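You operate a simulated robot arm through the tools that you are given. There is no shell and no other tool.

You are at the controls of a simulated robot arm. One attempt, no reset.

TASK
Fit the bar block in station 2, step block in 4, roller block in 6, then run the trial.
Fine: the split disc block stays on the bench top; press the blue trial button once; all six caps must reach the catch tray in pose 5.
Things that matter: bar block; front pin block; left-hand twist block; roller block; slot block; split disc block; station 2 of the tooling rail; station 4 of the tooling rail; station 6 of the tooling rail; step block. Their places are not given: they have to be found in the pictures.

The check looks at the end state, three seconds after you hand in, the way a careful person would. Anything else that was tipped, shoved, dropped, spilled or broken makes it a failure. Lids that push on must go on centred and level and be pressed home; caps that screw on are set level and turned clockwise until they are tight.

THE ROBOT
A 7-joint arm with a fingered hand, fixed in place. Base frame: the origin is on the floor under the middle of its stand, x ahead of it, y to its left, z up. Units: mm, rad, N and s.
It reaches about 1089 mm from its shoulder. Its first joint turns from -2.601 to 2.601 rad. Payload 3.5 kg.
The TCP is the grasp point between the finger pads, 30 mm short of the fingertips. In the tool frame z runs along the fingers and y along their closing line. The gripper opens to 104 mm; its body begins 35 mm behind the TCP. The gripper is a hand of 4 fingers: y runs from the thumb to the fingers, the wrist lies at [-15, -110, -186] in the tool frame, and closing takes about 1.5 s.
Orientation is told as [roll, pitch, yaw] about the base's x, y, z axes, in that order, counted from this pose: with the fingers straight down and the wrist toward the robot, the tool's x, y and z point along [0, 1, 0], [1, 0, 0] and [0, 0, -1] of the base frame.

THE INTERFACE
- The arm moves only by the tool apply_moves. Its argument "deltas" is a list of rows, each an object (a shift or turn left out is 0, a gripper value left out holds the last) with "dp": the shift along the tool's x, y, z in cm, a list of three; "dr": the turn, a rotation vector about the tool's x, y, z in rad, a list of three; "fingers": the closure, from 0 (fully open) to 1 (shut). In form: [{"dp": [tx, ty, tz], "dr": [rx, ry, rz], "fingers": fingers}, ...]. A call has 1 to 20 rows; each row is the pose to reach, as a shift and turn from the pose commanded when the call began, along the tool's axes at that moment. A row lasts 0.2 s, in which the tool goes at most 50 mm and 0.15 rad; a call with a longer step from one row to the next is refused whole, and so is a gripper value outside its range. A pose out of reach is approached as far as the arm can. The call stops where the force on the tool passes 40 N (or 10 N more than at its start, if that is more) or the arm is blocked; 0.2 s more then pass. Each finger travels about 45 mm/s and halts on what it meets, pressing with about 22 N; the grip force reading is that of the motor and also rises with nothing between the fingers. The clock runs only during rows and for 0.2 s after the last one: add rows that repeat a pose to give the fingers time. The reply holds the time, the measured pose of the TCP, the force on the tool along the base axes, the opening and the grip force, in the units named above and with some noise, with the torque about the TCP (base axes, N m) and any sound that the robot's microphone picked up.
- Cameras (640 x 400 px; columns grow to the right, rows downward): "scene" is fixed at [400.4, 502.5, 1474.9]; the picture's right is [-0.96, 0.26, 0.00], its down [0.13, 0.47, -0.87] and it looks along [-0.23, -0.84, -0.49] (base axes); focal length 318 px, centre (320, 200). "wrist" rides on the gripper at [61, -92, -130] in the tool frame; the picture's right is [-0.81, 0.28, -0.52], its down [-0.53, -0.71, 0.46] and it looks along [-0.24, 0.64, 0.72] (tool axes); focal length 275 px, centre (320, 200).
- camera(camera): a new picture of that camera. The clock stands still meanwhile.
- move_column(by): slides the trunk up (or, below 0, down) by that many mm; the arm rides with it, the base frame stays. It gives what a move gives, with no picture.
- set_grasp(shape): the hand has 4 fingers and takes this shape, open, in about a second: jaw (thumb against the fingers, like two jaws); tri (thumb and two fingers); tip (a fingertip pinch); poke (one finger out to press); point (the index stretched); flat (the hand flat); cup (the hand cupped); fist (a fist). The gripper value then closes the fingers along that shape, each until it touches; the sizes above hold for jaw. It gives what a move gives, with no picture.
- measure_at(camera, pixels): for up to 12 pixels [column, row] of the newest picture of that camera ("zoom" is the newest enlarged one), the place [x, y, z] in the base frame of the surface seen there, good to about 2 mm. The clock stands still meanwhile.
- inspect(camera, box): a new picture of the part [left, top, right, bottom] of that camera's present view, enlarged. The clock stands still meanwhile.
- hand_in(): hands the job in; it is judged then, once.

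Unless the task says otherwise, let go and move clear before handing in.

The tools are called after "Request:" as name(argument=value, ...) on one line, values as JSON. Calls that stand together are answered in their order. apply_moves: Moves the arm, as the interface text tells. Its arguments: {"type":"object","properties":{"deltas":{"type":"array","items":{"type":"object","properties":{"dp":{"type":"array","items":{"type":"number"}},"dr":{"type":"array","items":{"type":"number"}},"fingers":{"type":"number"}}}}},"required":["deltas"]} The other tools are called the same way: move_column (by) moves the trunk up or down; set_grasp (shape) gives the hand a shape; camera (camera) takes a picture; measure_at (camera, pixels) gives the place of the surface under pixels of a picture; inspect (camera, box) takes an enlarged picture of a part of a camera's view; hand_in () hands the job in.

At the start:

```text
time: 0.0
tcp_pos: [359.6, -459.8, 1085.7]
tcp_rot: [0.0, 0.0, 0.001]
contact_force: [-0.9, -0.3, -0.1]
ft_torque: [0.0, 0.0, -0.02]
width: 103.4
grasp_force: 0.0
shape: jaw
trunk travel left (down, up): [-550.0, 160.0]
```

scene: 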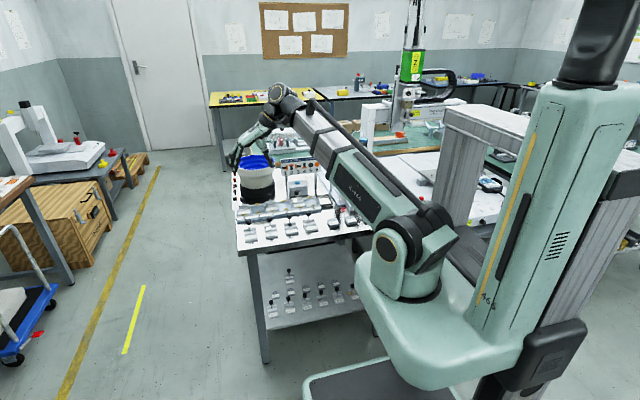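
wrist: 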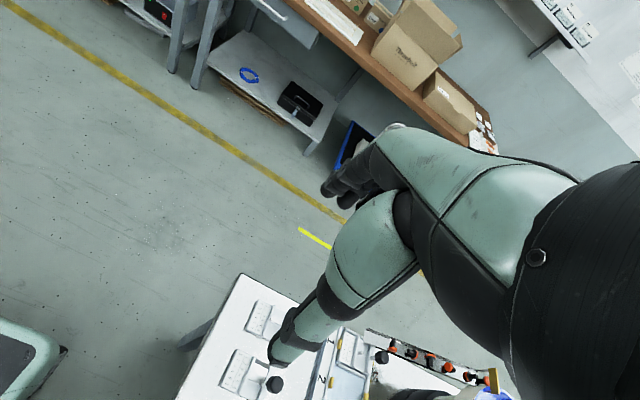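

The scene picture shows the bench with a white top around pixels (235-360, 150-260), with blocks along the front edge and more on a lower shelf. I'll enlarge the bench area to find the parts.

Request:
inspect(camera="scene", box=[220, 140, 380, 240])

Request:
inspect(camera="scene", box=[230, 200, 380, 330])

Request:
inspect(camera="wrist", box=[170, 260, 520, 400])

```text
4.00 times, centred on (300, 190) of scene
```

zoom: 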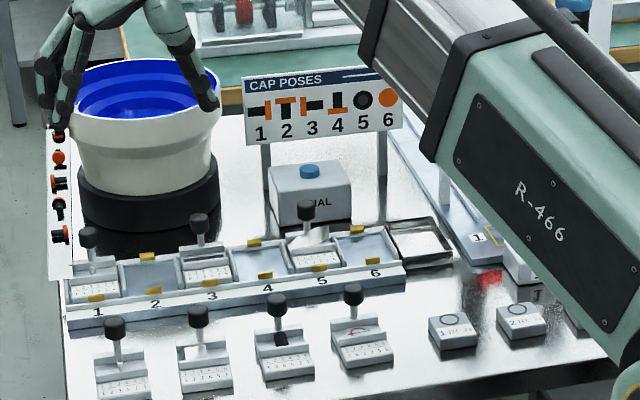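

```text
3.08 times, centred on (305, 265) of scene
```

zoom: 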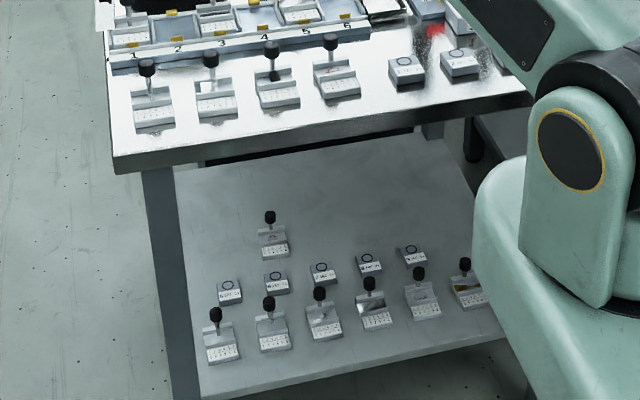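

```text
1.83 times, centred on (345, 330) of wrist
```

zoom: 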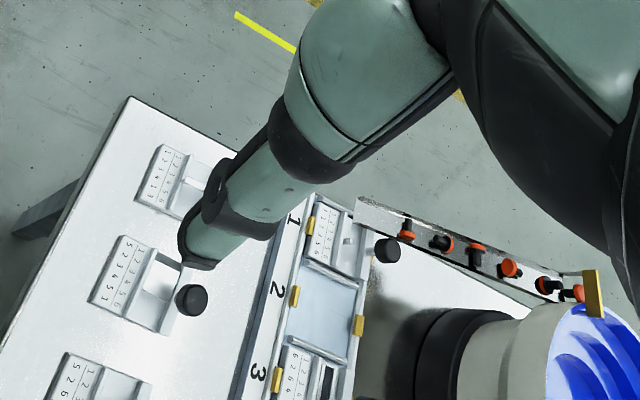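

The zooms show a rail with six stations (1, 3, 5 filled; 2, 4, 6 empty), four knobbed blocks in the front row, some unknobbed ones to the right, and spares on the lower shelf. I'll zoom in closer to read the blocks.

Request:
inspect(camera="scene", box=[240, 208, 320, 258])

Request:
inspect(camera="scene", box=[235, 185, 285, 217])

Request:
inspect(camera="scene", box=[275, 180, 340, 220])

Request:
inspect(camera="scene", box=[320, 190, 384, 240])

Request:
inspect(camera="scene", box=[290, 205, 340, 237])

Request:
inspect(camera="scene", box=[290, 265, 400, 330])

Request:
inspect(camera="scene", box=[280, 155, 330, 187])

```text
8.00 times, centred on (280, 233) of scene
```

zoom: 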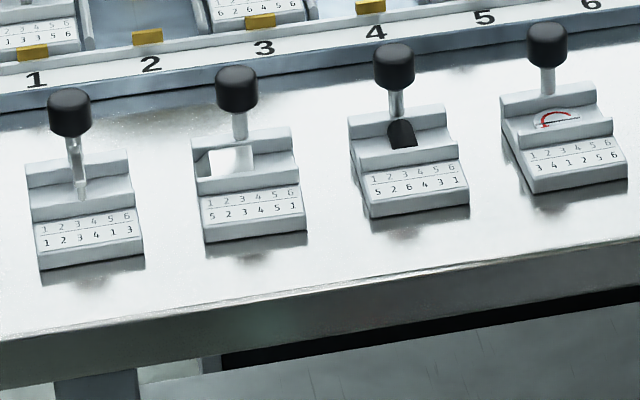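

```text
12.50 times, centred on (260, 201) of scene
```

zoom: 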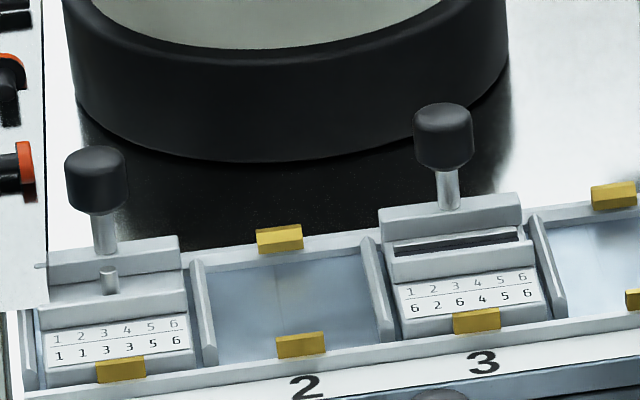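

```text
9.85 times, centred on (308, 200) of scene
```

zoom: 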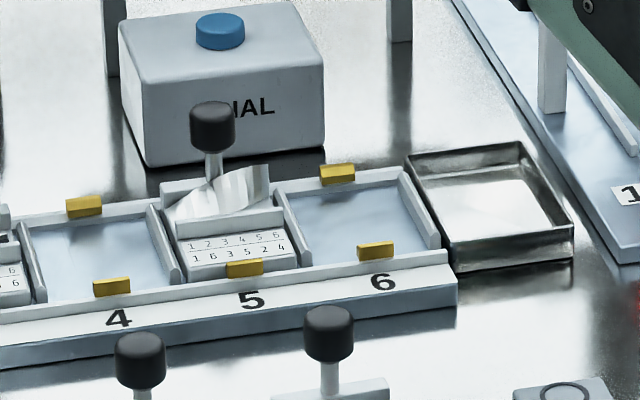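

```text
8.00 times, centred on (352, 215) of scene
```

zoom: 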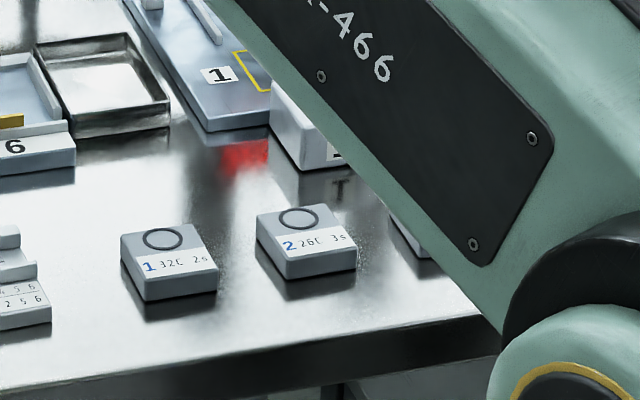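

```text
12.50 times, centred on (315, 221) of scene
```

zoom: 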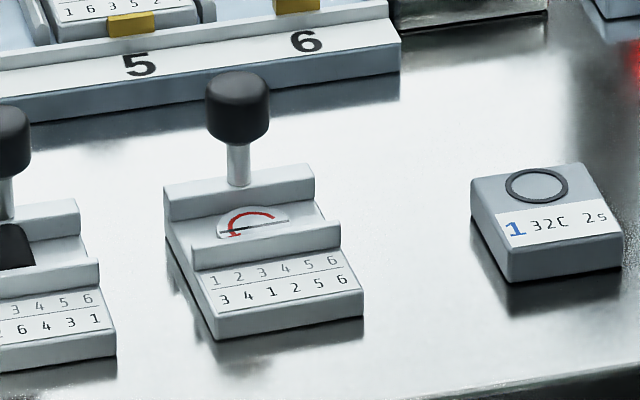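

```text
5.82 times, centred on (345, 298) of scene
```

zoom: 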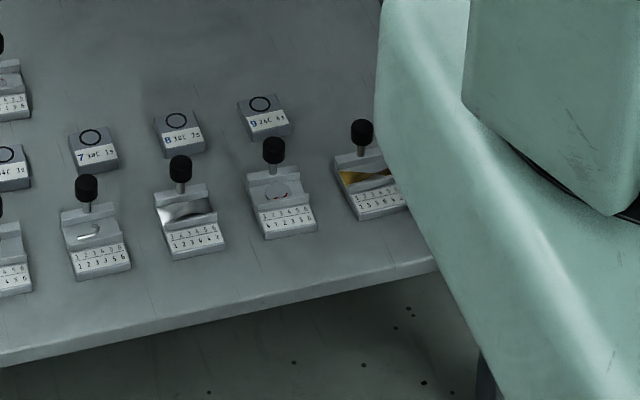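

```text
12.50 times, centred on (305, 171) of scene
```

zoom: 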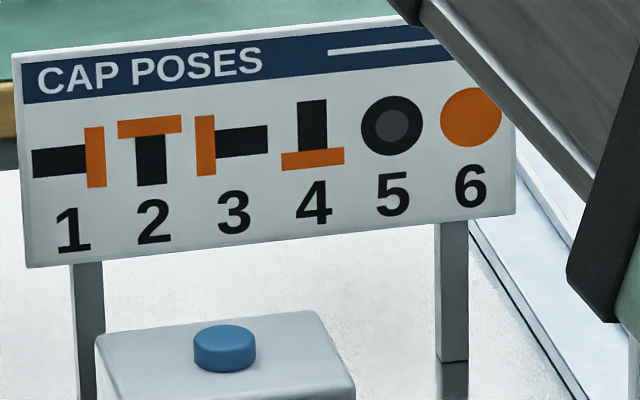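

Tables read so far are station 1 [1 1 3 3 5 6], station 3 [6 2 6 4 5 6] and station 5 [1 6 3 5 2 4]. The front row reads [1 2 3 4 1 3], [5 2 3 4 5 1], [5 2 6 4 3 1] and [3 4 1 2 5 6]. Only the first block in station 2, with the second and third in 4 and 6, brings every cap to pose 5, so next I measure where these things are.

Request:
inspect(camera="scene", box=[240, 208, 320, 258])

Request:
measure_at(camera="zoom", pixels=[[70, 95], [237, 70], [394, 48], [547, 30], [60, 168], [225, 143], [378, 118], [525, 98], [42, 263], [142, 248], [20, 330], [150, 36]])

Request:
measure_at(camera="scene", pixels=[[258, 204], [287, 199], [313, 194], [297, 182], [241.5, 196], [276, 192], [300, 187], [330, 201], [240, 240], [350, 205], [260, 170], [330, 165]])

```text
8.00 times, centred on (280, 233) of scene
```

zoom: 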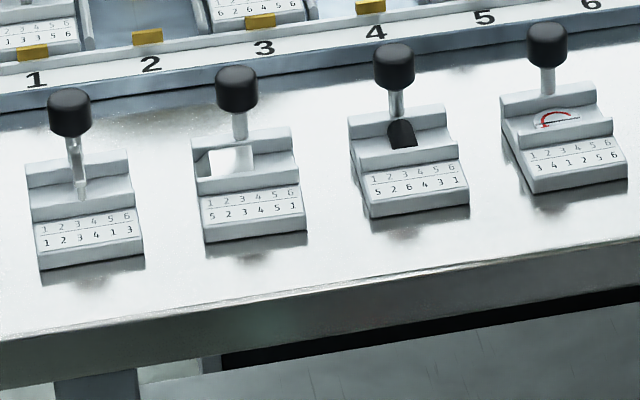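

```text
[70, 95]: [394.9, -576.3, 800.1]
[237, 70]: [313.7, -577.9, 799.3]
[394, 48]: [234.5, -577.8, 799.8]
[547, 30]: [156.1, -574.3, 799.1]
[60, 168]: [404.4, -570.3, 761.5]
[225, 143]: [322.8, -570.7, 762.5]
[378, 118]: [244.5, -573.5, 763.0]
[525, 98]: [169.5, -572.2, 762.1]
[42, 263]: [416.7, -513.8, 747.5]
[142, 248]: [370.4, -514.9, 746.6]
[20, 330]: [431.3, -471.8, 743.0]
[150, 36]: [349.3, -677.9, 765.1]
```

```text
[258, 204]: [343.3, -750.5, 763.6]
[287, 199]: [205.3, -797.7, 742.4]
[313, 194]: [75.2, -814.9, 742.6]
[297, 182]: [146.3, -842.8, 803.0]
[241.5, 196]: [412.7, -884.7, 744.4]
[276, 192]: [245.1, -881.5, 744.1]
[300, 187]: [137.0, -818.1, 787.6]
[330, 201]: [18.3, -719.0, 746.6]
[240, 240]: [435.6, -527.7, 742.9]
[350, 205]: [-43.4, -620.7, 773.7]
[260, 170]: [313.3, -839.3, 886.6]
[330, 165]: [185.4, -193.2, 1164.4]
```

The bench top is at z≈742, the front-row knobs sit at y≈-576 with x≈395, 314, 234 and 156 (tops near 800), and station 2's floor reads about 763. I'll measure the rail, bowl, knob sizes and button more finely.

Request:
inspect(camera="scene", box=[235, 185, 285, 217])

Request:
measure_at(camera="zoom", pixels=[[198, 265], [212, 355], [370, 242], [388, 330], [205, 275], [380, 250], [290, 300], [300, 342], [280, 237], [445, 115], [95, 160], [300, 150]])

Request:
measure_at(camera="zoom", pixels=[[450, 230], [470, 290], [380, 215], [520, 200], [415, 335], [550, 310], [305, 385], [480, 362], [110, 240], [110, 340], [400, 345], [545, 320]])

```text
12.50 times, centred on (260, 201) of scene
```

zoom: 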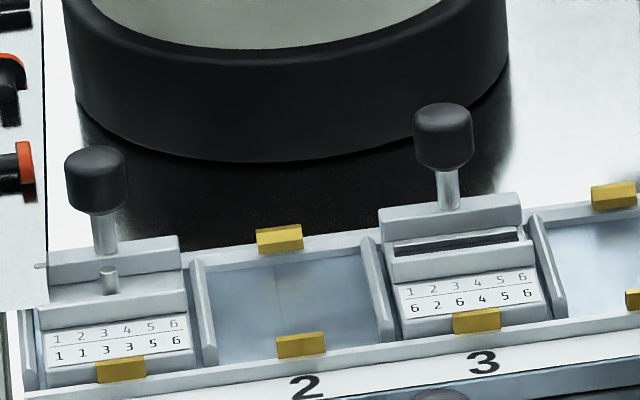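

```text
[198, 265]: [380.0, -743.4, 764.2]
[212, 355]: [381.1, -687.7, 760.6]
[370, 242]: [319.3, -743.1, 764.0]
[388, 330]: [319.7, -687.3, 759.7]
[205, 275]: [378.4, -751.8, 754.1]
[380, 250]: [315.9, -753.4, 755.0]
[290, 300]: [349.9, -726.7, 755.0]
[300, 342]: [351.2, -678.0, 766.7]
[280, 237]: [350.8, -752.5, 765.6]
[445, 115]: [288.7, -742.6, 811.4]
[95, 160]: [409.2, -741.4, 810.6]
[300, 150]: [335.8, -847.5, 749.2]
```

```text
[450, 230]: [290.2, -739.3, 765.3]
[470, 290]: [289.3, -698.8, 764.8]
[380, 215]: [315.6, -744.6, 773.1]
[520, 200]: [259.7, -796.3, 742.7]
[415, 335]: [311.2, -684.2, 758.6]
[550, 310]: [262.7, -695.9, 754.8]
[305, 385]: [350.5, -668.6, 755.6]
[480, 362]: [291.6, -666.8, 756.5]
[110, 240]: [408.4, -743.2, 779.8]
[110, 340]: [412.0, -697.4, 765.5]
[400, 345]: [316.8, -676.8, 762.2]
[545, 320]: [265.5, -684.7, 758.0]
```

The rail stations sit at a 60 mm pitch (station 2 centre x≈350, floor z≈755), and seated knobs are at y≈-742, z≈811. I'll turn the wrist toward the robot (yaw -90°) so the fingers close along y, clear of neighbouring knobs.

Request:
apply_moves(deltas=[{"dr": [0, 0, 0.14]}, {"dr": [0, 0, 0.28]}, {"dr": [0, 0, 0.42]}, {"dr": [0, 0, 0.56]}, {"dr": [0, 0, 0.7]}, {"dr": [0, 0, 0.84]}, {"dr": [0, 0, 0.98]}, {"dr": [0, 0, 1.12]}, {"dr": [0, 0, 1.26]}, {"dr": [0, 0, 1.4]}, {"dr": [0, 0, 1.5708]}, {"dr": [0, 0, 1.5708]}])

```text
refused: row 11 steps farther than a row can; nothing moved
```

Request:
apply_moves(deltas=[{"dr": [0, 0, 0.143]}, {"dr": [0, 0, 0.286]}, {"dr": [0, 0, 0.429]}, {"dr": [0, 0, 0.572]}, {"dr": [0, 0, 0.715]}, {"dr": [0, 0, 0.858]}, {"dr": [0, 0, 1.0]}, {"dr": [0, 0, 1.143]}, {"dr": [0, 0, 1.286]}, {"dr": [0, 0, 1.429]}, {"dr": [0, 0, 1.5708]}, {"dr": [0, 0, 1.5708]}])

Request:
camera(camera="scene")

Request:
camera(camera="wrist")

```text
time: 2.6
tcp_pos: [359.4, -459.1, 1085.0]
tcp_rot: [-0.001, 0.0, -1.573]
contact_force: [1.1, 0.4, -0.3]
ft_torque: [0.01, -0.03, -0.02]
width: 103.4
grasp_force: 0.2
shape: jaw
trunk travel left (down, up): [-550.0, 160.0]
```

```text
taken
```

scene: 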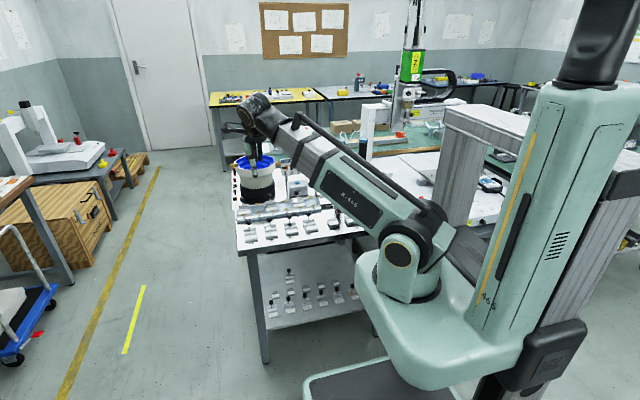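

```text
taken
```

wrist: 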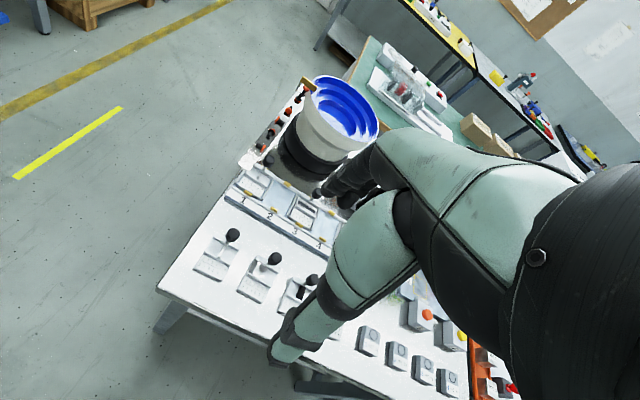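

The yaw is now -1.573 and the wrist view shows the front row at (215,255), (262,277) and (300,295) plus the rail. I'll zoom on these to identify bar, step, roller and split disc.

Request:
inspect(camera="wrist", box=[170, 140, 350, 320])

Request:
inspect(camera="wrist", box=[190, 220, 320, 310])

Request:
inspect(camera="wrist", box=[250, 60, 400, 200])

Request:
inspect(camera="wrist", box=[340, 280, 540, 400])

```text
2.22 times, centred on (260, 230) of wrist
```

zoom: 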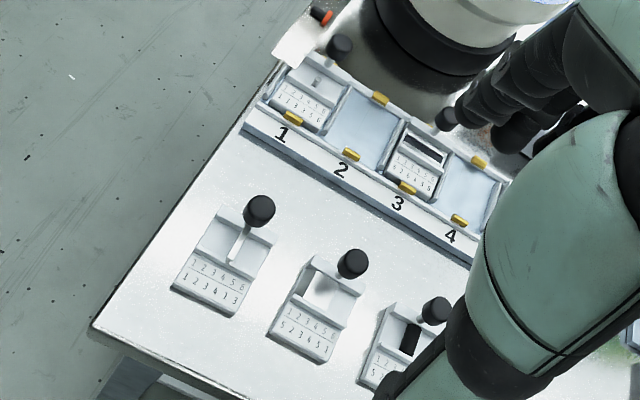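

```text
4.44 times, centred on (255, 265) of wrist
```

zoom: 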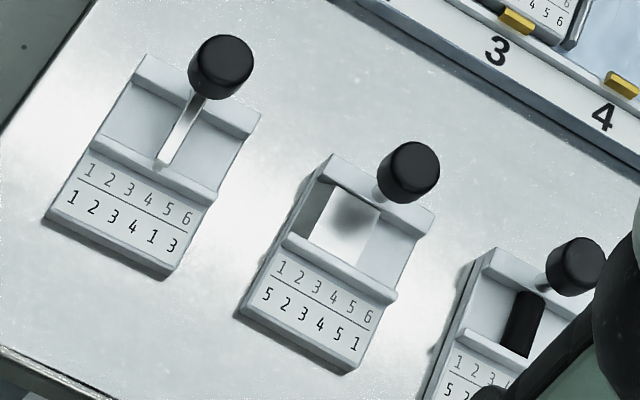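

```text
2.86 times, centred on (325, 130) of wrist
```

zoom: 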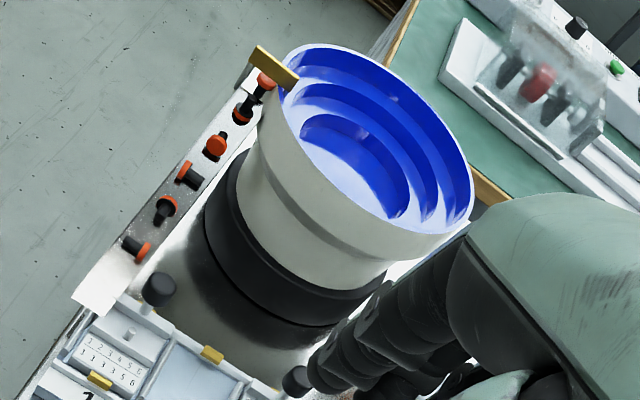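

```text
3.20 times, centred on (440, 340) of wrist
```

zoom: 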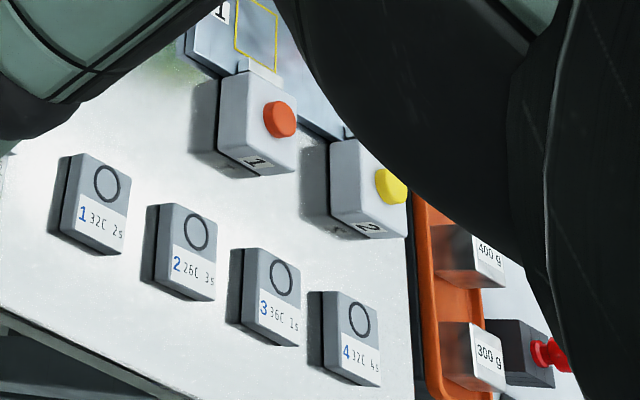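

The features are clear: a silver bar on the [1 2 3 4 1 3] block, a step on [5 2 3 4 5 1], and a black roller on [5 2 6 4 3 1], so bar→2, step→4, roller→6. I'll measure block corners and knobs precisely for position and yaw.

Request:
inspect(camera="wrist", box=[190, 220, 320, 310])

Request:
measure_at(camera="zoom", pixels=[[222, 62], [408, 166], [572, 260], [48, 214], [168, 272], [242, 308], [352, 366], [146, 60], [255, 115], [332, 160], [432, 212], [100, 142]])

Request:
measure_at(camera="zoom", pixels=[[135, 85], [240, 140], [92, 150], [208, 204], [325, 180], [420, 235], [285, 240], [390, 298], [205, 55], [245, 75], [390, 160], [430, 180]])

Request:
inspect(camera="wrist", box=[230, 160, 330, 250])

```text
4.44 times, centred on (255, 265) of wrist
```

zoom: 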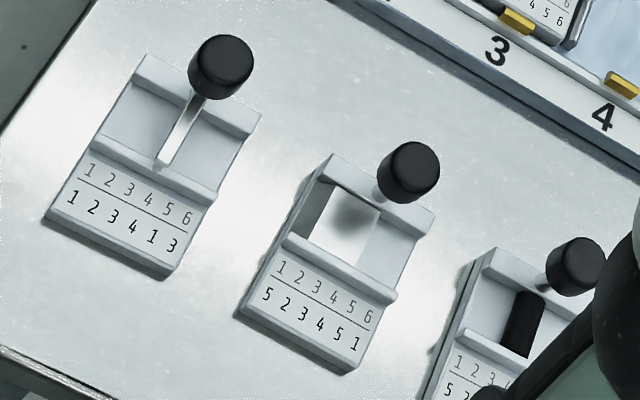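

```text
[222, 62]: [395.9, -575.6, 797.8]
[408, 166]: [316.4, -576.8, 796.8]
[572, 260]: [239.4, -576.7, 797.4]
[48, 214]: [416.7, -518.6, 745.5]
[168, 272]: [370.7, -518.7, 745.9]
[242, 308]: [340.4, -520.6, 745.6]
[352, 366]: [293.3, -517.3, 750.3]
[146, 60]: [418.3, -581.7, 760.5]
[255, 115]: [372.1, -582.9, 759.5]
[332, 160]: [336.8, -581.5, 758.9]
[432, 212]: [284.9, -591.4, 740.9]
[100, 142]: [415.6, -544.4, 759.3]
```

```text
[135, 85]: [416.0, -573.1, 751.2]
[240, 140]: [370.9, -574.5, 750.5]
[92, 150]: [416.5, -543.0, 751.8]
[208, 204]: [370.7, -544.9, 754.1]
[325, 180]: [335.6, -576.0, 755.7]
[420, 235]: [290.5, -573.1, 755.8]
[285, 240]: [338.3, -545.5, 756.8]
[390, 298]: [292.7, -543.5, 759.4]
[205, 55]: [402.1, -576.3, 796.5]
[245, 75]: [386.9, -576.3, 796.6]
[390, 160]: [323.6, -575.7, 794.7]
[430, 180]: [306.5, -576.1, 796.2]
```

```text
4.44 times, centred on (280, 205) of wrist
```

zoom: 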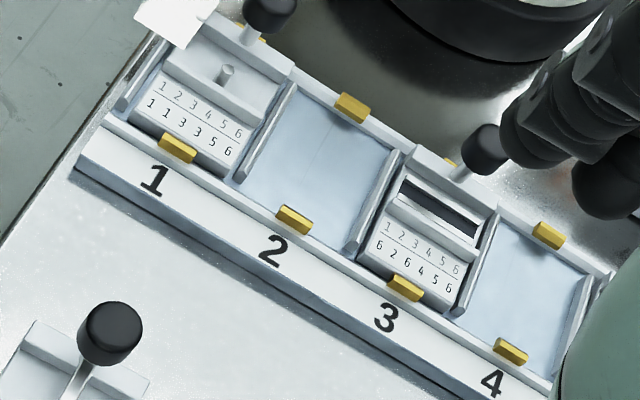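

Block A spans x 370.7–417 and y -518 to about -583, with its knob top at (394.5,-576,797). Now I'll measure the rail pockets in this fresh zoom.

Request:
measure_at(camera="zoom", pixels=[[297, 88], [245, 178], [395, 158], [348, 248], [330, 160], [293, 212], [293, 228], [350, 100], [352, 118], [270, 5], [485, 140], [310, 110]])

Request:
measure_at(camera="zoom", pixels=[[413, 150], [495, 195], [360, 262], [453, 308], [200, 20], [290, 65], [130, 125], [225, 172], [485, 235], [300, 100], [385, 150], [275, 195]])

Request:
inspect(camera="scene", box=[275, 180, 340, 220])

Request:
measure_at(camera="zoom", pixels=[[220, 20], [220, 45], [130, 40], [310, 25], [320, 100], [212, 110], [290, 188], [430, 240], [405, 165], [285, 195], [360, 215], [337, 180]])

```text
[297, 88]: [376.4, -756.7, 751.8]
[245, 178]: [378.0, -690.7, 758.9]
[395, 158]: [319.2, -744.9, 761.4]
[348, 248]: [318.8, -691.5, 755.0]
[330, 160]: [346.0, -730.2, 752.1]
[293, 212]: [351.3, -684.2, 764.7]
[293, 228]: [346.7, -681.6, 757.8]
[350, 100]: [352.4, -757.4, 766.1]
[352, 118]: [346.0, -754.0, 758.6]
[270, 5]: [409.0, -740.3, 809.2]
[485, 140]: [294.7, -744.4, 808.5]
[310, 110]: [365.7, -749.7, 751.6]
```

```text
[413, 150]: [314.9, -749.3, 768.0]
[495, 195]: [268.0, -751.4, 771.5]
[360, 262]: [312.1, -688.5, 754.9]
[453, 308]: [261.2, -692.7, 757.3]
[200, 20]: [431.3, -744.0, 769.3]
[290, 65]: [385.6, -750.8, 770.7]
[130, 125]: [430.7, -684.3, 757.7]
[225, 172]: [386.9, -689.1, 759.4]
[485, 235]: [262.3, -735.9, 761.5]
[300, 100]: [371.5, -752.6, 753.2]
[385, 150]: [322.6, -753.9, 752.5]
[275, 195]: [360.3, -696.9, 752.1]
```

```text
9.85 times, centred on (308, 200) of scene
```

zoom: 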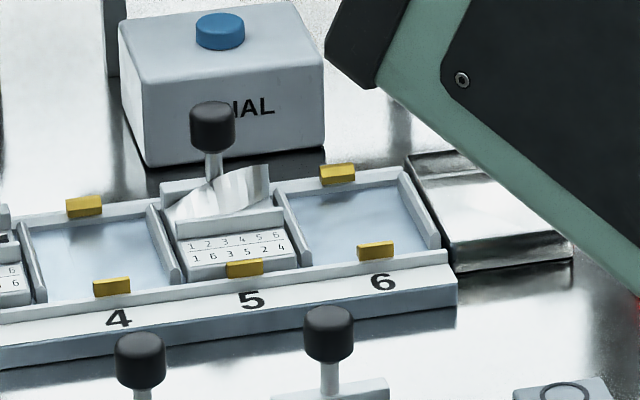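

```text
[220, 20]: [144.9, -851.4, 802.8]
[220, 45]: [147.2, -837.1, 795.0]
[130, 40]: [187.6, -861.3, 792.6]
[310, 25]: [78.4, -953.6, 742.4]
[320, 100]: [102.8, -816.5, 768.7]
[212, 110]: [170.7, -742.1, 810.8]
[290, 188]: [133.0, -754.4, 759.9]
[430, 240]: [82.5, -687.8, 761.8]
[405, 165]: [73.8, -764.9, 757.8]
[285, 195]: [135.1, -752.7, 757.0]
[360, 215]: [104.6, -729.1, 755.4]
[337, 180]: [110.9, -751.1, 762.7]
```

Station knobs sit at x≈409, 289 and 170.5 with y≈-742, so stations 2, 4 and 6 are at x≈349.5, 230 and 110, roughly a (-45, -166, +12) shift for the bar block. I'll move above the bar block knob now, at z≈900.

Request:
apply_moves(deltas=[{"dp": [0.7, 2.3, 3.7]}, {"dp": [1.4, 4.7, 7.4]}, {"dp": [2.1, 7.0, 11.1]}, {"dp": [2.8, 9.4, 14.8]}, {"dp": [3.5, 11.74, 18.5]}, {"dp": [3.5, 11.74, 18.5]}])

Request:
camera(camera="wrist")

Request:
camera(camera="scene")

```text
time: 4.0
tcp_pos: [395.3, -576.0, 900.6]
tcp_rot: [0.0, 0.001, -1.572]
contact_force: [0.2, -0.7, -0.1]
ft_torque: [0.0, 0.02, 0.0]
width: 103.8
grasp_force: 0.0
shape: jaw
trunk travel left (down, up): [-550.0, 160.0]
```

```text
taken
```

wrist: 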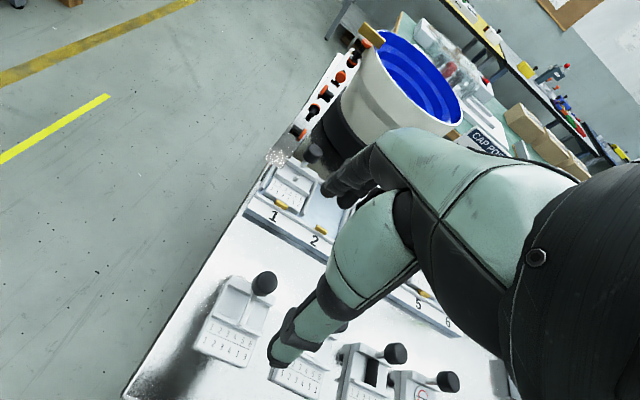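

```text
taken
```

scene: 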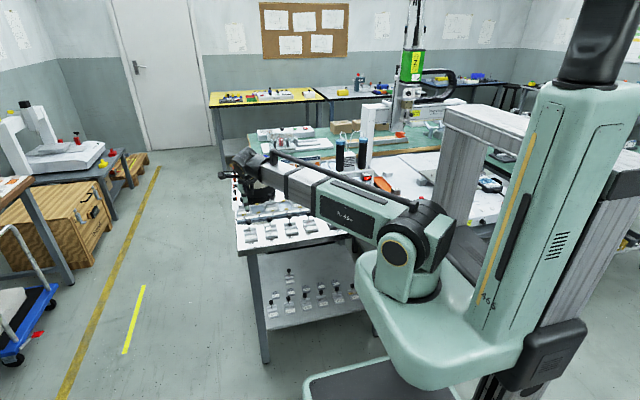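

The TCP is at (395.3,-576,900.6) above the bar block; the thumb tip shows near (280,355) and the fingers near (335,190) of the wrist view. I'll look closer at the hand in the scene before descending.

Request:
inspect(camera="scene", box=[210, 140, 320, 260])

Request:
inspect(camera="wrist", box=[180, 150, 380, 400])

```text
3.33 times, centred on (265, 200) of scene
```

zoom: 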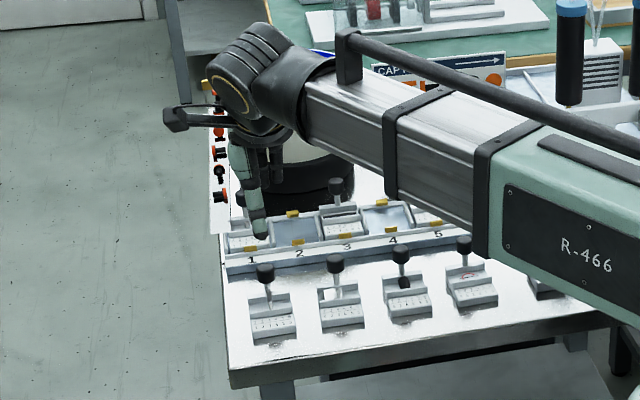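

```text
1.60 times, centred on (280, 275) of wrist
```

zoom: 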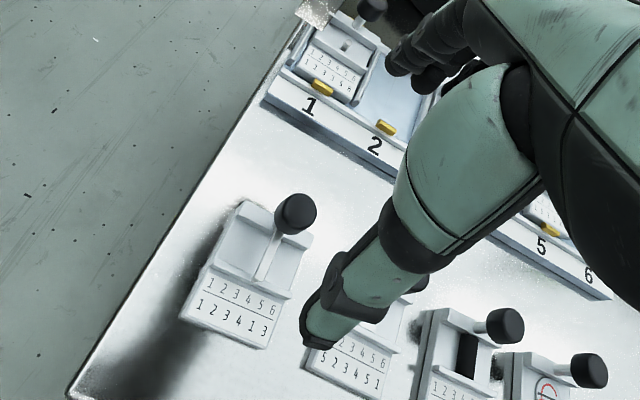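

The knob is directly below and the hand's path is clear. I'll descend to about z 800 with the jaws open, stopping before closing to check.

Request:
apply_moves(deltas=[{"dp": [-0.05, 0.05, 3.5]}, {"dp": [-0.07, 0.08, 7.0]}, {"dp": [-0.07, 0.1, 9.0]}, {"dp": [-0.07, 0.1, 10.0]}, {"dp": [-0.07, 0.1, 10.0]}])

Request:
inspect(camera="wrist", box=[180, 150, 420, 400])

Request:
inspect(camera="scene", box=[215, 170, 295, 250])

```text
time: 5.2
tcp_pos: [393.3, -577.4, 798.0]
tcp_rot: [-0.001, 0.001, -1.571]
contact_force: [0.5, 0.1, -0.2]
ft_torque: [0.0, 0.01, 0.0]
width: 103.9
grasp_force: 0.0
shape: jaw
trunk travel left (down, up): [-550.0, 160.0]
```

```text
1.60 times, centred on (300, 275) of wrist
```

zoom: 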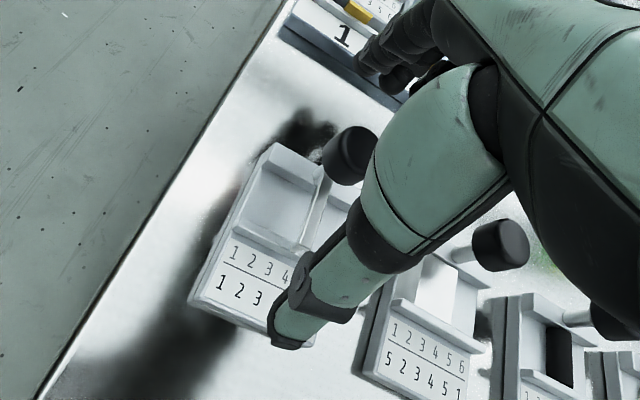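

```text
5.00 times, centred on (255, 210) of scene
```

zoom: 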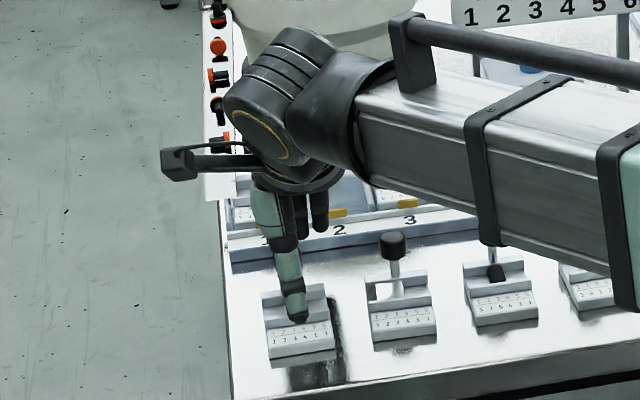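

The knob at zoom (350,155) lies between the thumb and the fingers, and the readings show no contact. I'll close the hand on the knob.

Request:
apply_moves(deltas=[{"fingers": 0.3}, {"fingers": 0.5}, {"fingers": 0.7}, {"fingers": 0.85}, {"fingers": 1.0}, {"fingers": 1.0}, {"fingers": 1.0}, {"fingers": 1.0}, {"fingers": 1.0}])

Request:
inspect(camera="wrist", box=[180, 150, 420, 400])

Request:
inspect(camera="scene", box=[215, 170, 295, 250])

```text
time: 7.2
tcp_pos: [394.0, -578.2, 798.5]
tcp_rot: [0.001, 0.0, -1.57]
contact_force: [0.1, 0.3, -0.2]
ft_torque: [0.04, 0.01, -0.01]
width: 11.0
grasp_force: 22.2
shape: jaw
trunk travel left (down, up): [-550.0, 160.0]
```

```text
1.60 times, centred on (300, 275) of wrist
```

zoom: 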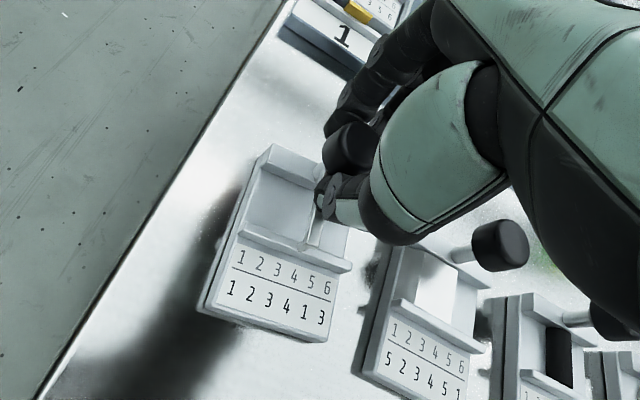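

```text
5.00 times, centred on (255, 210) of scene
```

zoom: 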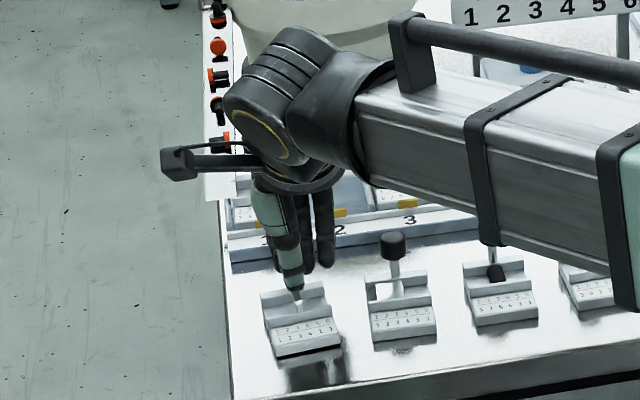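

The opening reads 11 mm, so the tips seem to have curled under the knob onto the stem, and the block may have shifted or tilted. I'll measure the block corners.

Request:
inspect(camera="wrist", box=[240, 220, 340, 320])

Request:
inspect(camera="scene", box=[255, 215, 295, 245])

```text
4.00 times, centred on (290, 270) of wrist
```

zoom: 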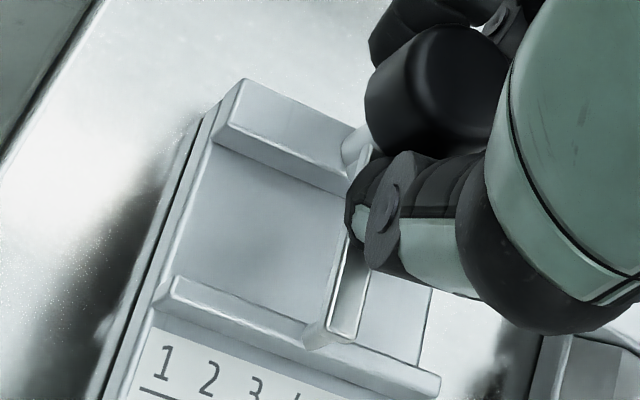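

```text
13.33 times, centred on (275, 230) of scene
```

zoom: 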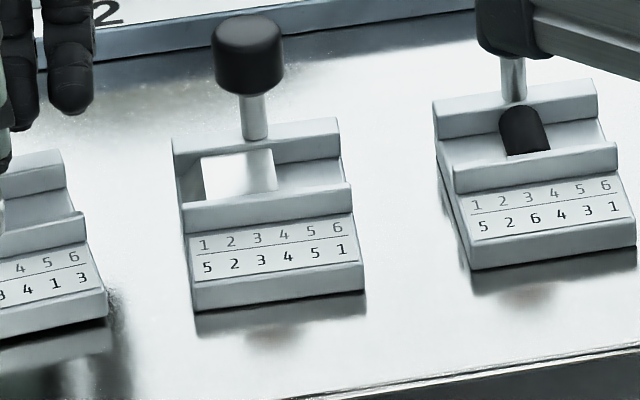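

I can see the thumb pad resting against the stem just under the knob and above the bar. I'll check the block's corner heights for tilt in the wrist and scene views.

Request:
inspect(camera="wrist", box=[230, 220, 330, 380])

Request:
measure_at(camera="zoom", pixels=[[245, 30], [330, 70], [195, 125], [215, 250], [400, 310], [130, 220], [160, 180], [260, 240], [370, 290], [350, 60], [180, 190], [390, 230]])

Request:
inspect(camera="scene", box=[260, 220, 290, 250])

```text
2.50 times, centred on (280, 300) of wrist
```

zoom: 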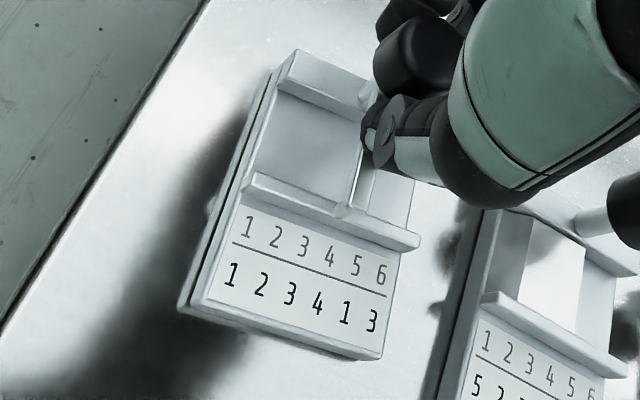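

```text
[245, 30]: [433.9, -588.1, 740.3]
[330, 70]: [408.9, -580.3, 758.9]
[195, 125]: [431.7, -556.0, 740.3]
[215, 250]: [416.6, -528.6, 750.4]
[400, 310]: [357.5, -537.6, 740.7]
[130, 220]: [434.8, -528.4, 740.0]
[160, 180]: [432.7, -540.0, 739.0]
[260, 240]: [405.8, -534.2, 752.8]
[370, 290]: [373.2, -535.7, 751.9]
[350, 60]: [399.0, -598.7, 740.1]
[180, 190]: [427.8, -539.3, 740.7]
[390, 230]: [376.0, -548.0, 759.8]
```

```text
13.33 times, centred on (275, 235) of scene
```

zoom: 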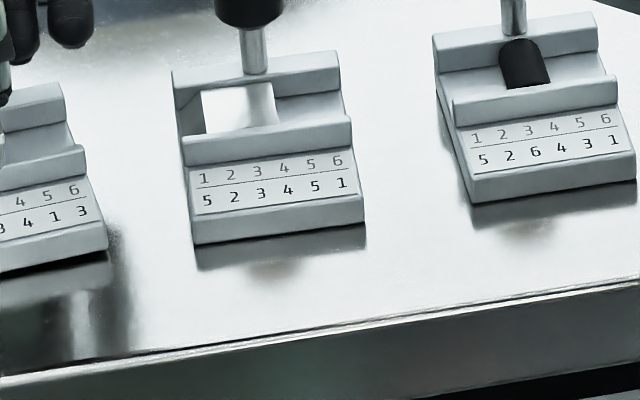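

Corner heights look near their originals; I'll measure the front and rear edges for yaw.

Request:
inspect(camera="wrist", box=[230, 220, 330, 380])

Request:
measure_at(camera="zoom", pixels=[[188, 300], [375, 352], [290, 56], [252, 180], [415, 240], [300, 85], [225, 280], [370, 320], [268, 110], [395, 50], [400, 150], [295, 60]])

Request:
inspect(camera="scene", box=[240, 210, 290, 250])

Request:
measure_at(camera="zoom", pixels=[[80, 250], [190, 235], [85, 262], [195, 245], [90, 275], [195, 258], [70, 190], [185, 175]])

```text
2.50 times, centred on (280, 300) of wrist
```

zoom: 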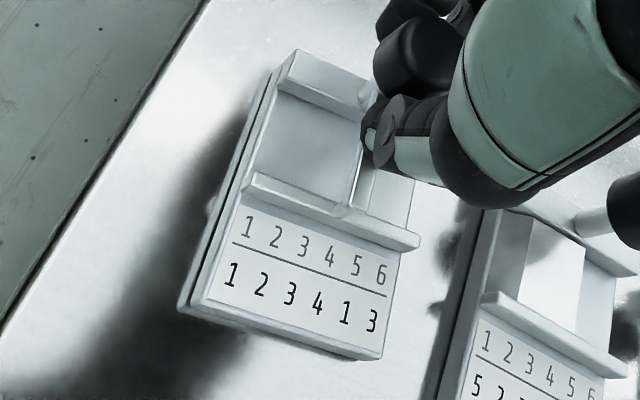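

```text
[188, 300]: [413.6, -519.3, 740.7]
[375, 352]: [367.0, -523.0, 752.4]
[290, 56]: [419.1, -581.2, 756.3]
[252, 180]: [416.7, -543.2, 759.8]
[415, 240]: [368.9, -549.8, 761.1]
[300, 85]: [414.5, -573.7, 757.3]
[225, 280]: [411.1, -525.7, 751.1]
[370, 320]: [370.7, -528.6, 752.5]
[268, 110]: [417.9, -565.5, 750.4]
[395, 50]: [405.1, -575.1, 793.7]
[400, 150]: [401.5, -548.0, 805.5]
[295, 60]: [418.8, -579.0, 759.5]
```

```text
10.00 times, centred on (265, 230) of scene
```

zoom: 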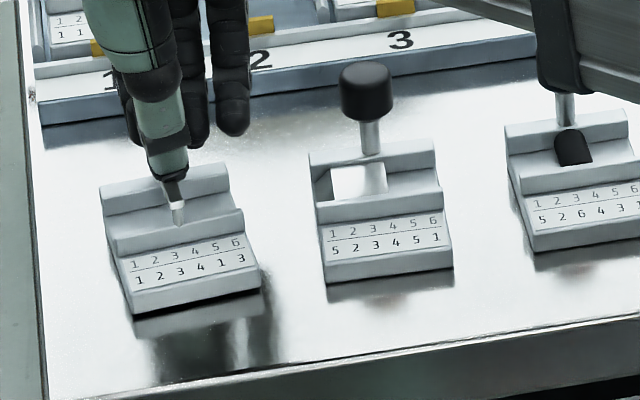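

```text
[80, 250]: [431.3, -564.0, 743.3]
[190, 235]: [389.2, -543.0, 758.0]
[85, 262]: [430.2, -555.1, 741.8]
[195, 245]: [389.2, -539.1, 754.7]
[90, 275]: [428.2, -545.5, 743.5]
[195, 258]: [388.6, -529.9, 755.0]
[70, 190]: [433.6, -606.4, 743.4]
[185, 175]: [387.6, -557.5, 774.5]
```

The lip edge now runs from (416.5,-543) to (369,-550), so the block has yawed roughly 0.1 rad with the tips pinching the stem. I'll open, rise about 13 mm and grip the knob head itself.

Request:
apply_moves(deltas=[{"fingers": 0.7}, {"fingers": 0.5}, {"fingers": 0.4}, {"fingers": 0.4}, {"fingers": 0.4}, {"dp": [0, 0, -0.7], "fingers": 0.4}, {"dp": [0, 0, -1.3], "fingers": 0.4}, {"dp": [0, 0, -1.3], "fingers": 0.4}])

Request:
inspect(camera="wrist", box=[220, 200, 340, 380])

Request:
inspect(camera="scene", box=[240, 200, 300, 250])

```text
time: 9.0
tcp_pos: [393.3, -577.7, 811.1]
tcp_rot: [0.0, 0.0, -1.57]
contact_force: [0.5, 0.0, 0.1]
ft_torque: [-0.01, -0.03, -0.02]
width: 62.1
grasp_force: 0.1
shape: jaw
trunk travel left (down, up): [-550.0, 160.0]
```

```text
2.22 times, centred on (280, 290) of wrist
```

zoom: 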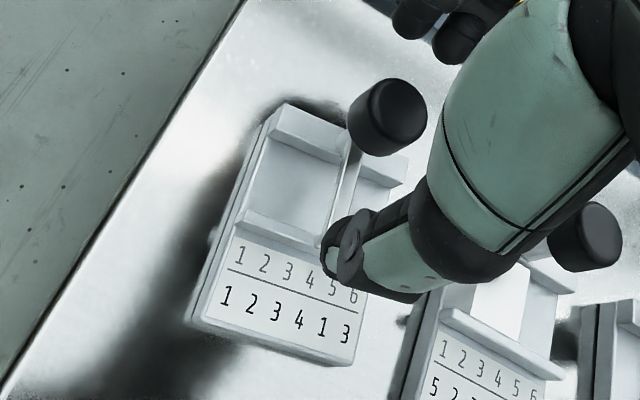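

```text
8.00 times, centred on (270, 225) of scene
```

zoom: 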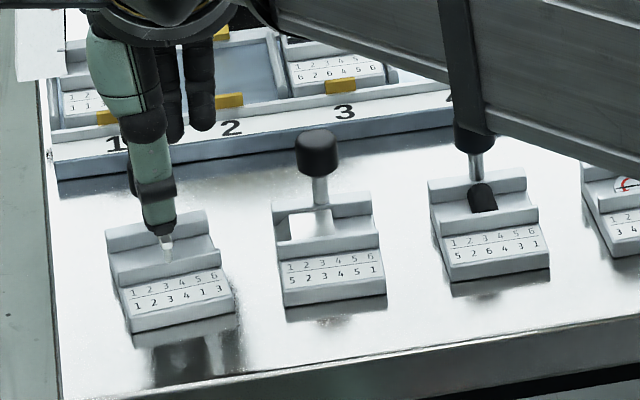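

Now the hand is open 62 mm at z 811 and the block stands flat with a slight yaw. I'll measure knob and edge positions again.

Request:
inspect(camera="wrist", box=[220, 200, 340, 380])

Request:
measure_at(camera="zoom", pixels=[[395, 105], [385, 95], [410, 120], [240, 218], [300, 243], [235, 225], [275, 130], [330, 155], [278, 140], [335, 165], [215, 320], [350, 355]])

Request:
measure_at(camera="zoom", pixels=[[228, 270], [355, 304], [222, 290], [350, 328], [288, 108], [345, 130], [395, 165], [300, 115], [270, 225], [310, 240], [340, 100], [430, 130]])

```text
2.22 times, centred on (280, 290) of wrist
```

zoom: 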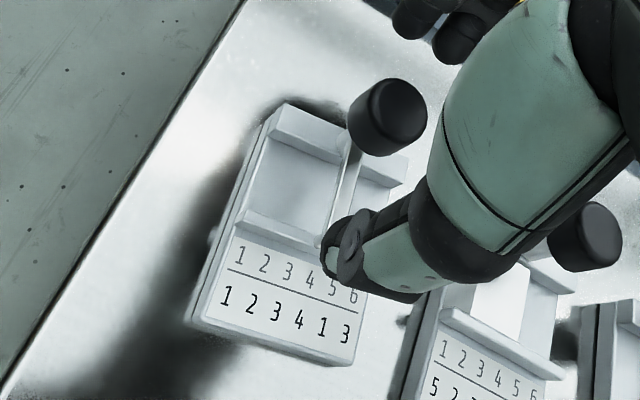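

```text
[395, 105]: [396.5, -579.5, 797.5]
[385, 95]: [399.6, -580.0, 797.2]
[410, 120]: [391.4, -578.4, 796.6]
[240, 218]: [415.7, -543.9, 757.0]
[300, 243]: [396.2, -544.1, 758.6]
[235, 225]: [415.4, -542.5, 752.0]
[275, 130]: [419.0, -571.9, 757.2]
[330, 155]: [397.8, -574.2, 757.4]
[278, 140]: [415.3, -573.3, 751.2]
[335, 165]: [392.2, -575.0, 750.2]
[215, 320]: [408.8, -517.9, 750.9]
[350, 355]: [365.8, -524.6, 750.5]
```

```text
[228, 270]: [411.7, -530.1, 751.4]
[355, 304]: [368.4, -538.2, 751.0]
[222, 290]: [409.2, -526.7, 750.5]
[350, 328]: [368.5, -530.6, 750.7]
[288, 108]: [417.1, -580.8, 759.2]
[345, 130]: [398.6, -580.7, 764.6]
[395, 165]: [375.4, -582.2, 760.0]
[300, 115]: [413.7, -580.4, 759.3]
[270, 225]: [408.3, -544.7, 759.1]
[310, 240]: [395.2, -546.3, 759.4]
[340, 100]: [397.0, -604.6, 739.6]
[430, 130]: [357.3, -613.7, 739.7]
```

The block is flat (label plane z≈750.7) with a yaw of about 0.1–0.18 rad, and the knob's top is around (395,-579,797). I'll close now on the knob head.

Request:
apply_moves(deltas=[{"dp": [0.05, 0.1, 0], "fingers": 0.55}, {"dp": [0.05, 0.1, 0], "fingers": 0.65}, {"dp": [0.05, 0.1, 0], "fingers": 0.75}, {"dp": [0.05, 0.1, 0], "fingers": 0.85}, {"dp": [0.05, 0.1, 0], "fingers": 1.0}, {"dp": [0.05, 0.1, 0], "fingers": 1.0}, {"dp": [0.05, 0.1, 0], "fingers": 1.0}, {"dp": [0.05, 0.1, 0], "fingers": 1.0}])

Request:
inspect(camera="wrist", box=[220, 200, 340, 380])

Request:
inspect(camera="scene", box=[240, 200, 300, 250])

```text
time: 10.8
tcp_pos: [393.8, -577.3, 813.5]
tcp_rot: [-0.001, -0.001, -1.57]
contact_force: [-0.2, 0.9, 0.1]
ft_torque: [-0.03, -0.05, 0.0]
width: 11.4
grasp_force: 22.4
shape: jaw
trunk travel left (down, up): [-550.0, 160.0]
```

```text
2.22 times, centred on (280, 290) of wrist
```

zoom: 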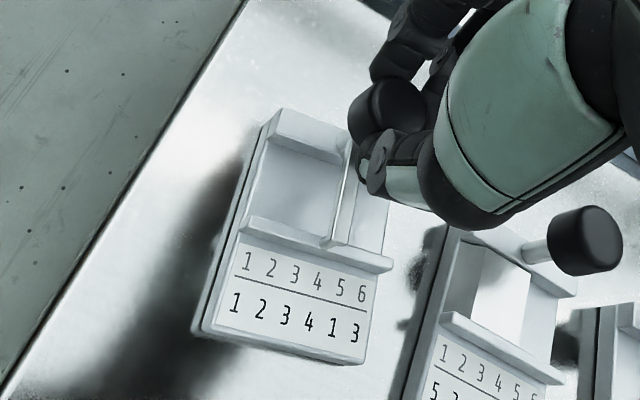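

```text
8.00 times, centred on (270, 225) of scene
```

zoom: 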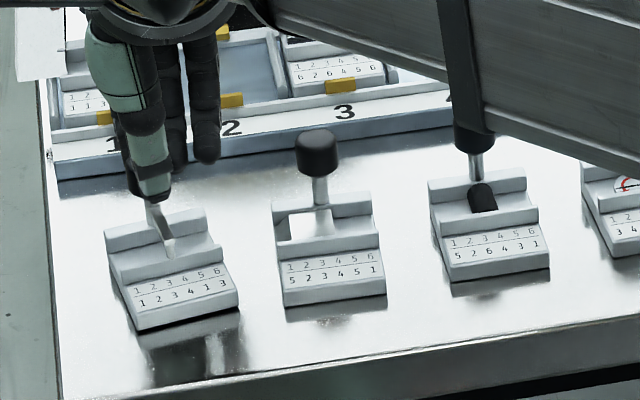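

The hand now holds the knob head with a 22 N grip, the thumb at zoom (385,165) against the knob. I'll lift slowly by 40 mm and see how the block hangs.

Request:
apply_moves(deltas=[{"dp": [0, 0, -0.3], "fingers": 1.0}, {"dp": [0, 0, -1.0], "fingers": 1.0}, {"dp": [0, 0, -2.0], "fingers": 1.0}, {"dp": [0, 0, -3.0], "fingers": 1.0}, {"dp": [0, 0, -4.0], "fingers": 1.0}, {"dp": [0, 0, -4.0], "fingers": 1.0}, {"dp": [0, 0, -4.0], "fingers": 1.0}])

Request:
inspect(camera="wrist", box=[200, 160, 360, 380])

Request:
inspect(camera="scene", box=[240, 190, 300, 240])

```text
time: 12.4
tcp_pos: [394.0, -577.9, 852.1]
tcp_rot: [0.002, -0.001, -1.57]
contact_force: [0.7, -0.2, -1.3]
ft_torque: [0.01, -0.01, 0.06]
width: 11.4
grasp_force: 21.7
shape: jaw
trunk travel left (down, up): [-550.0, 160.0]
```

```text
1.82 times, centred on (280, 270) of wrist
```

zoom: 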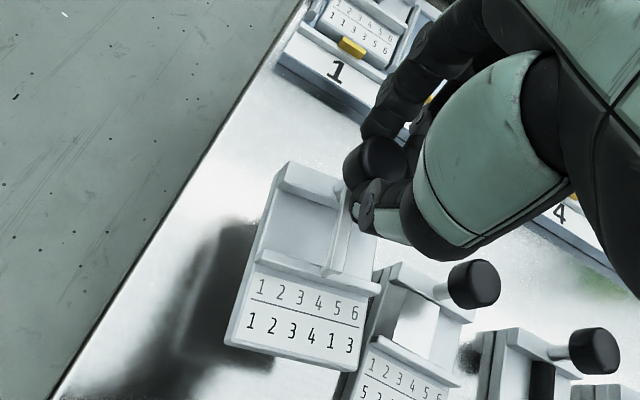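

```text
8.00 times, centred on (270, 215) of scene
```

zoom: 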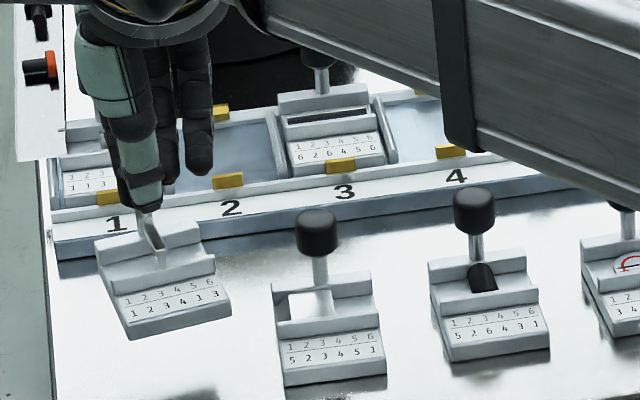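

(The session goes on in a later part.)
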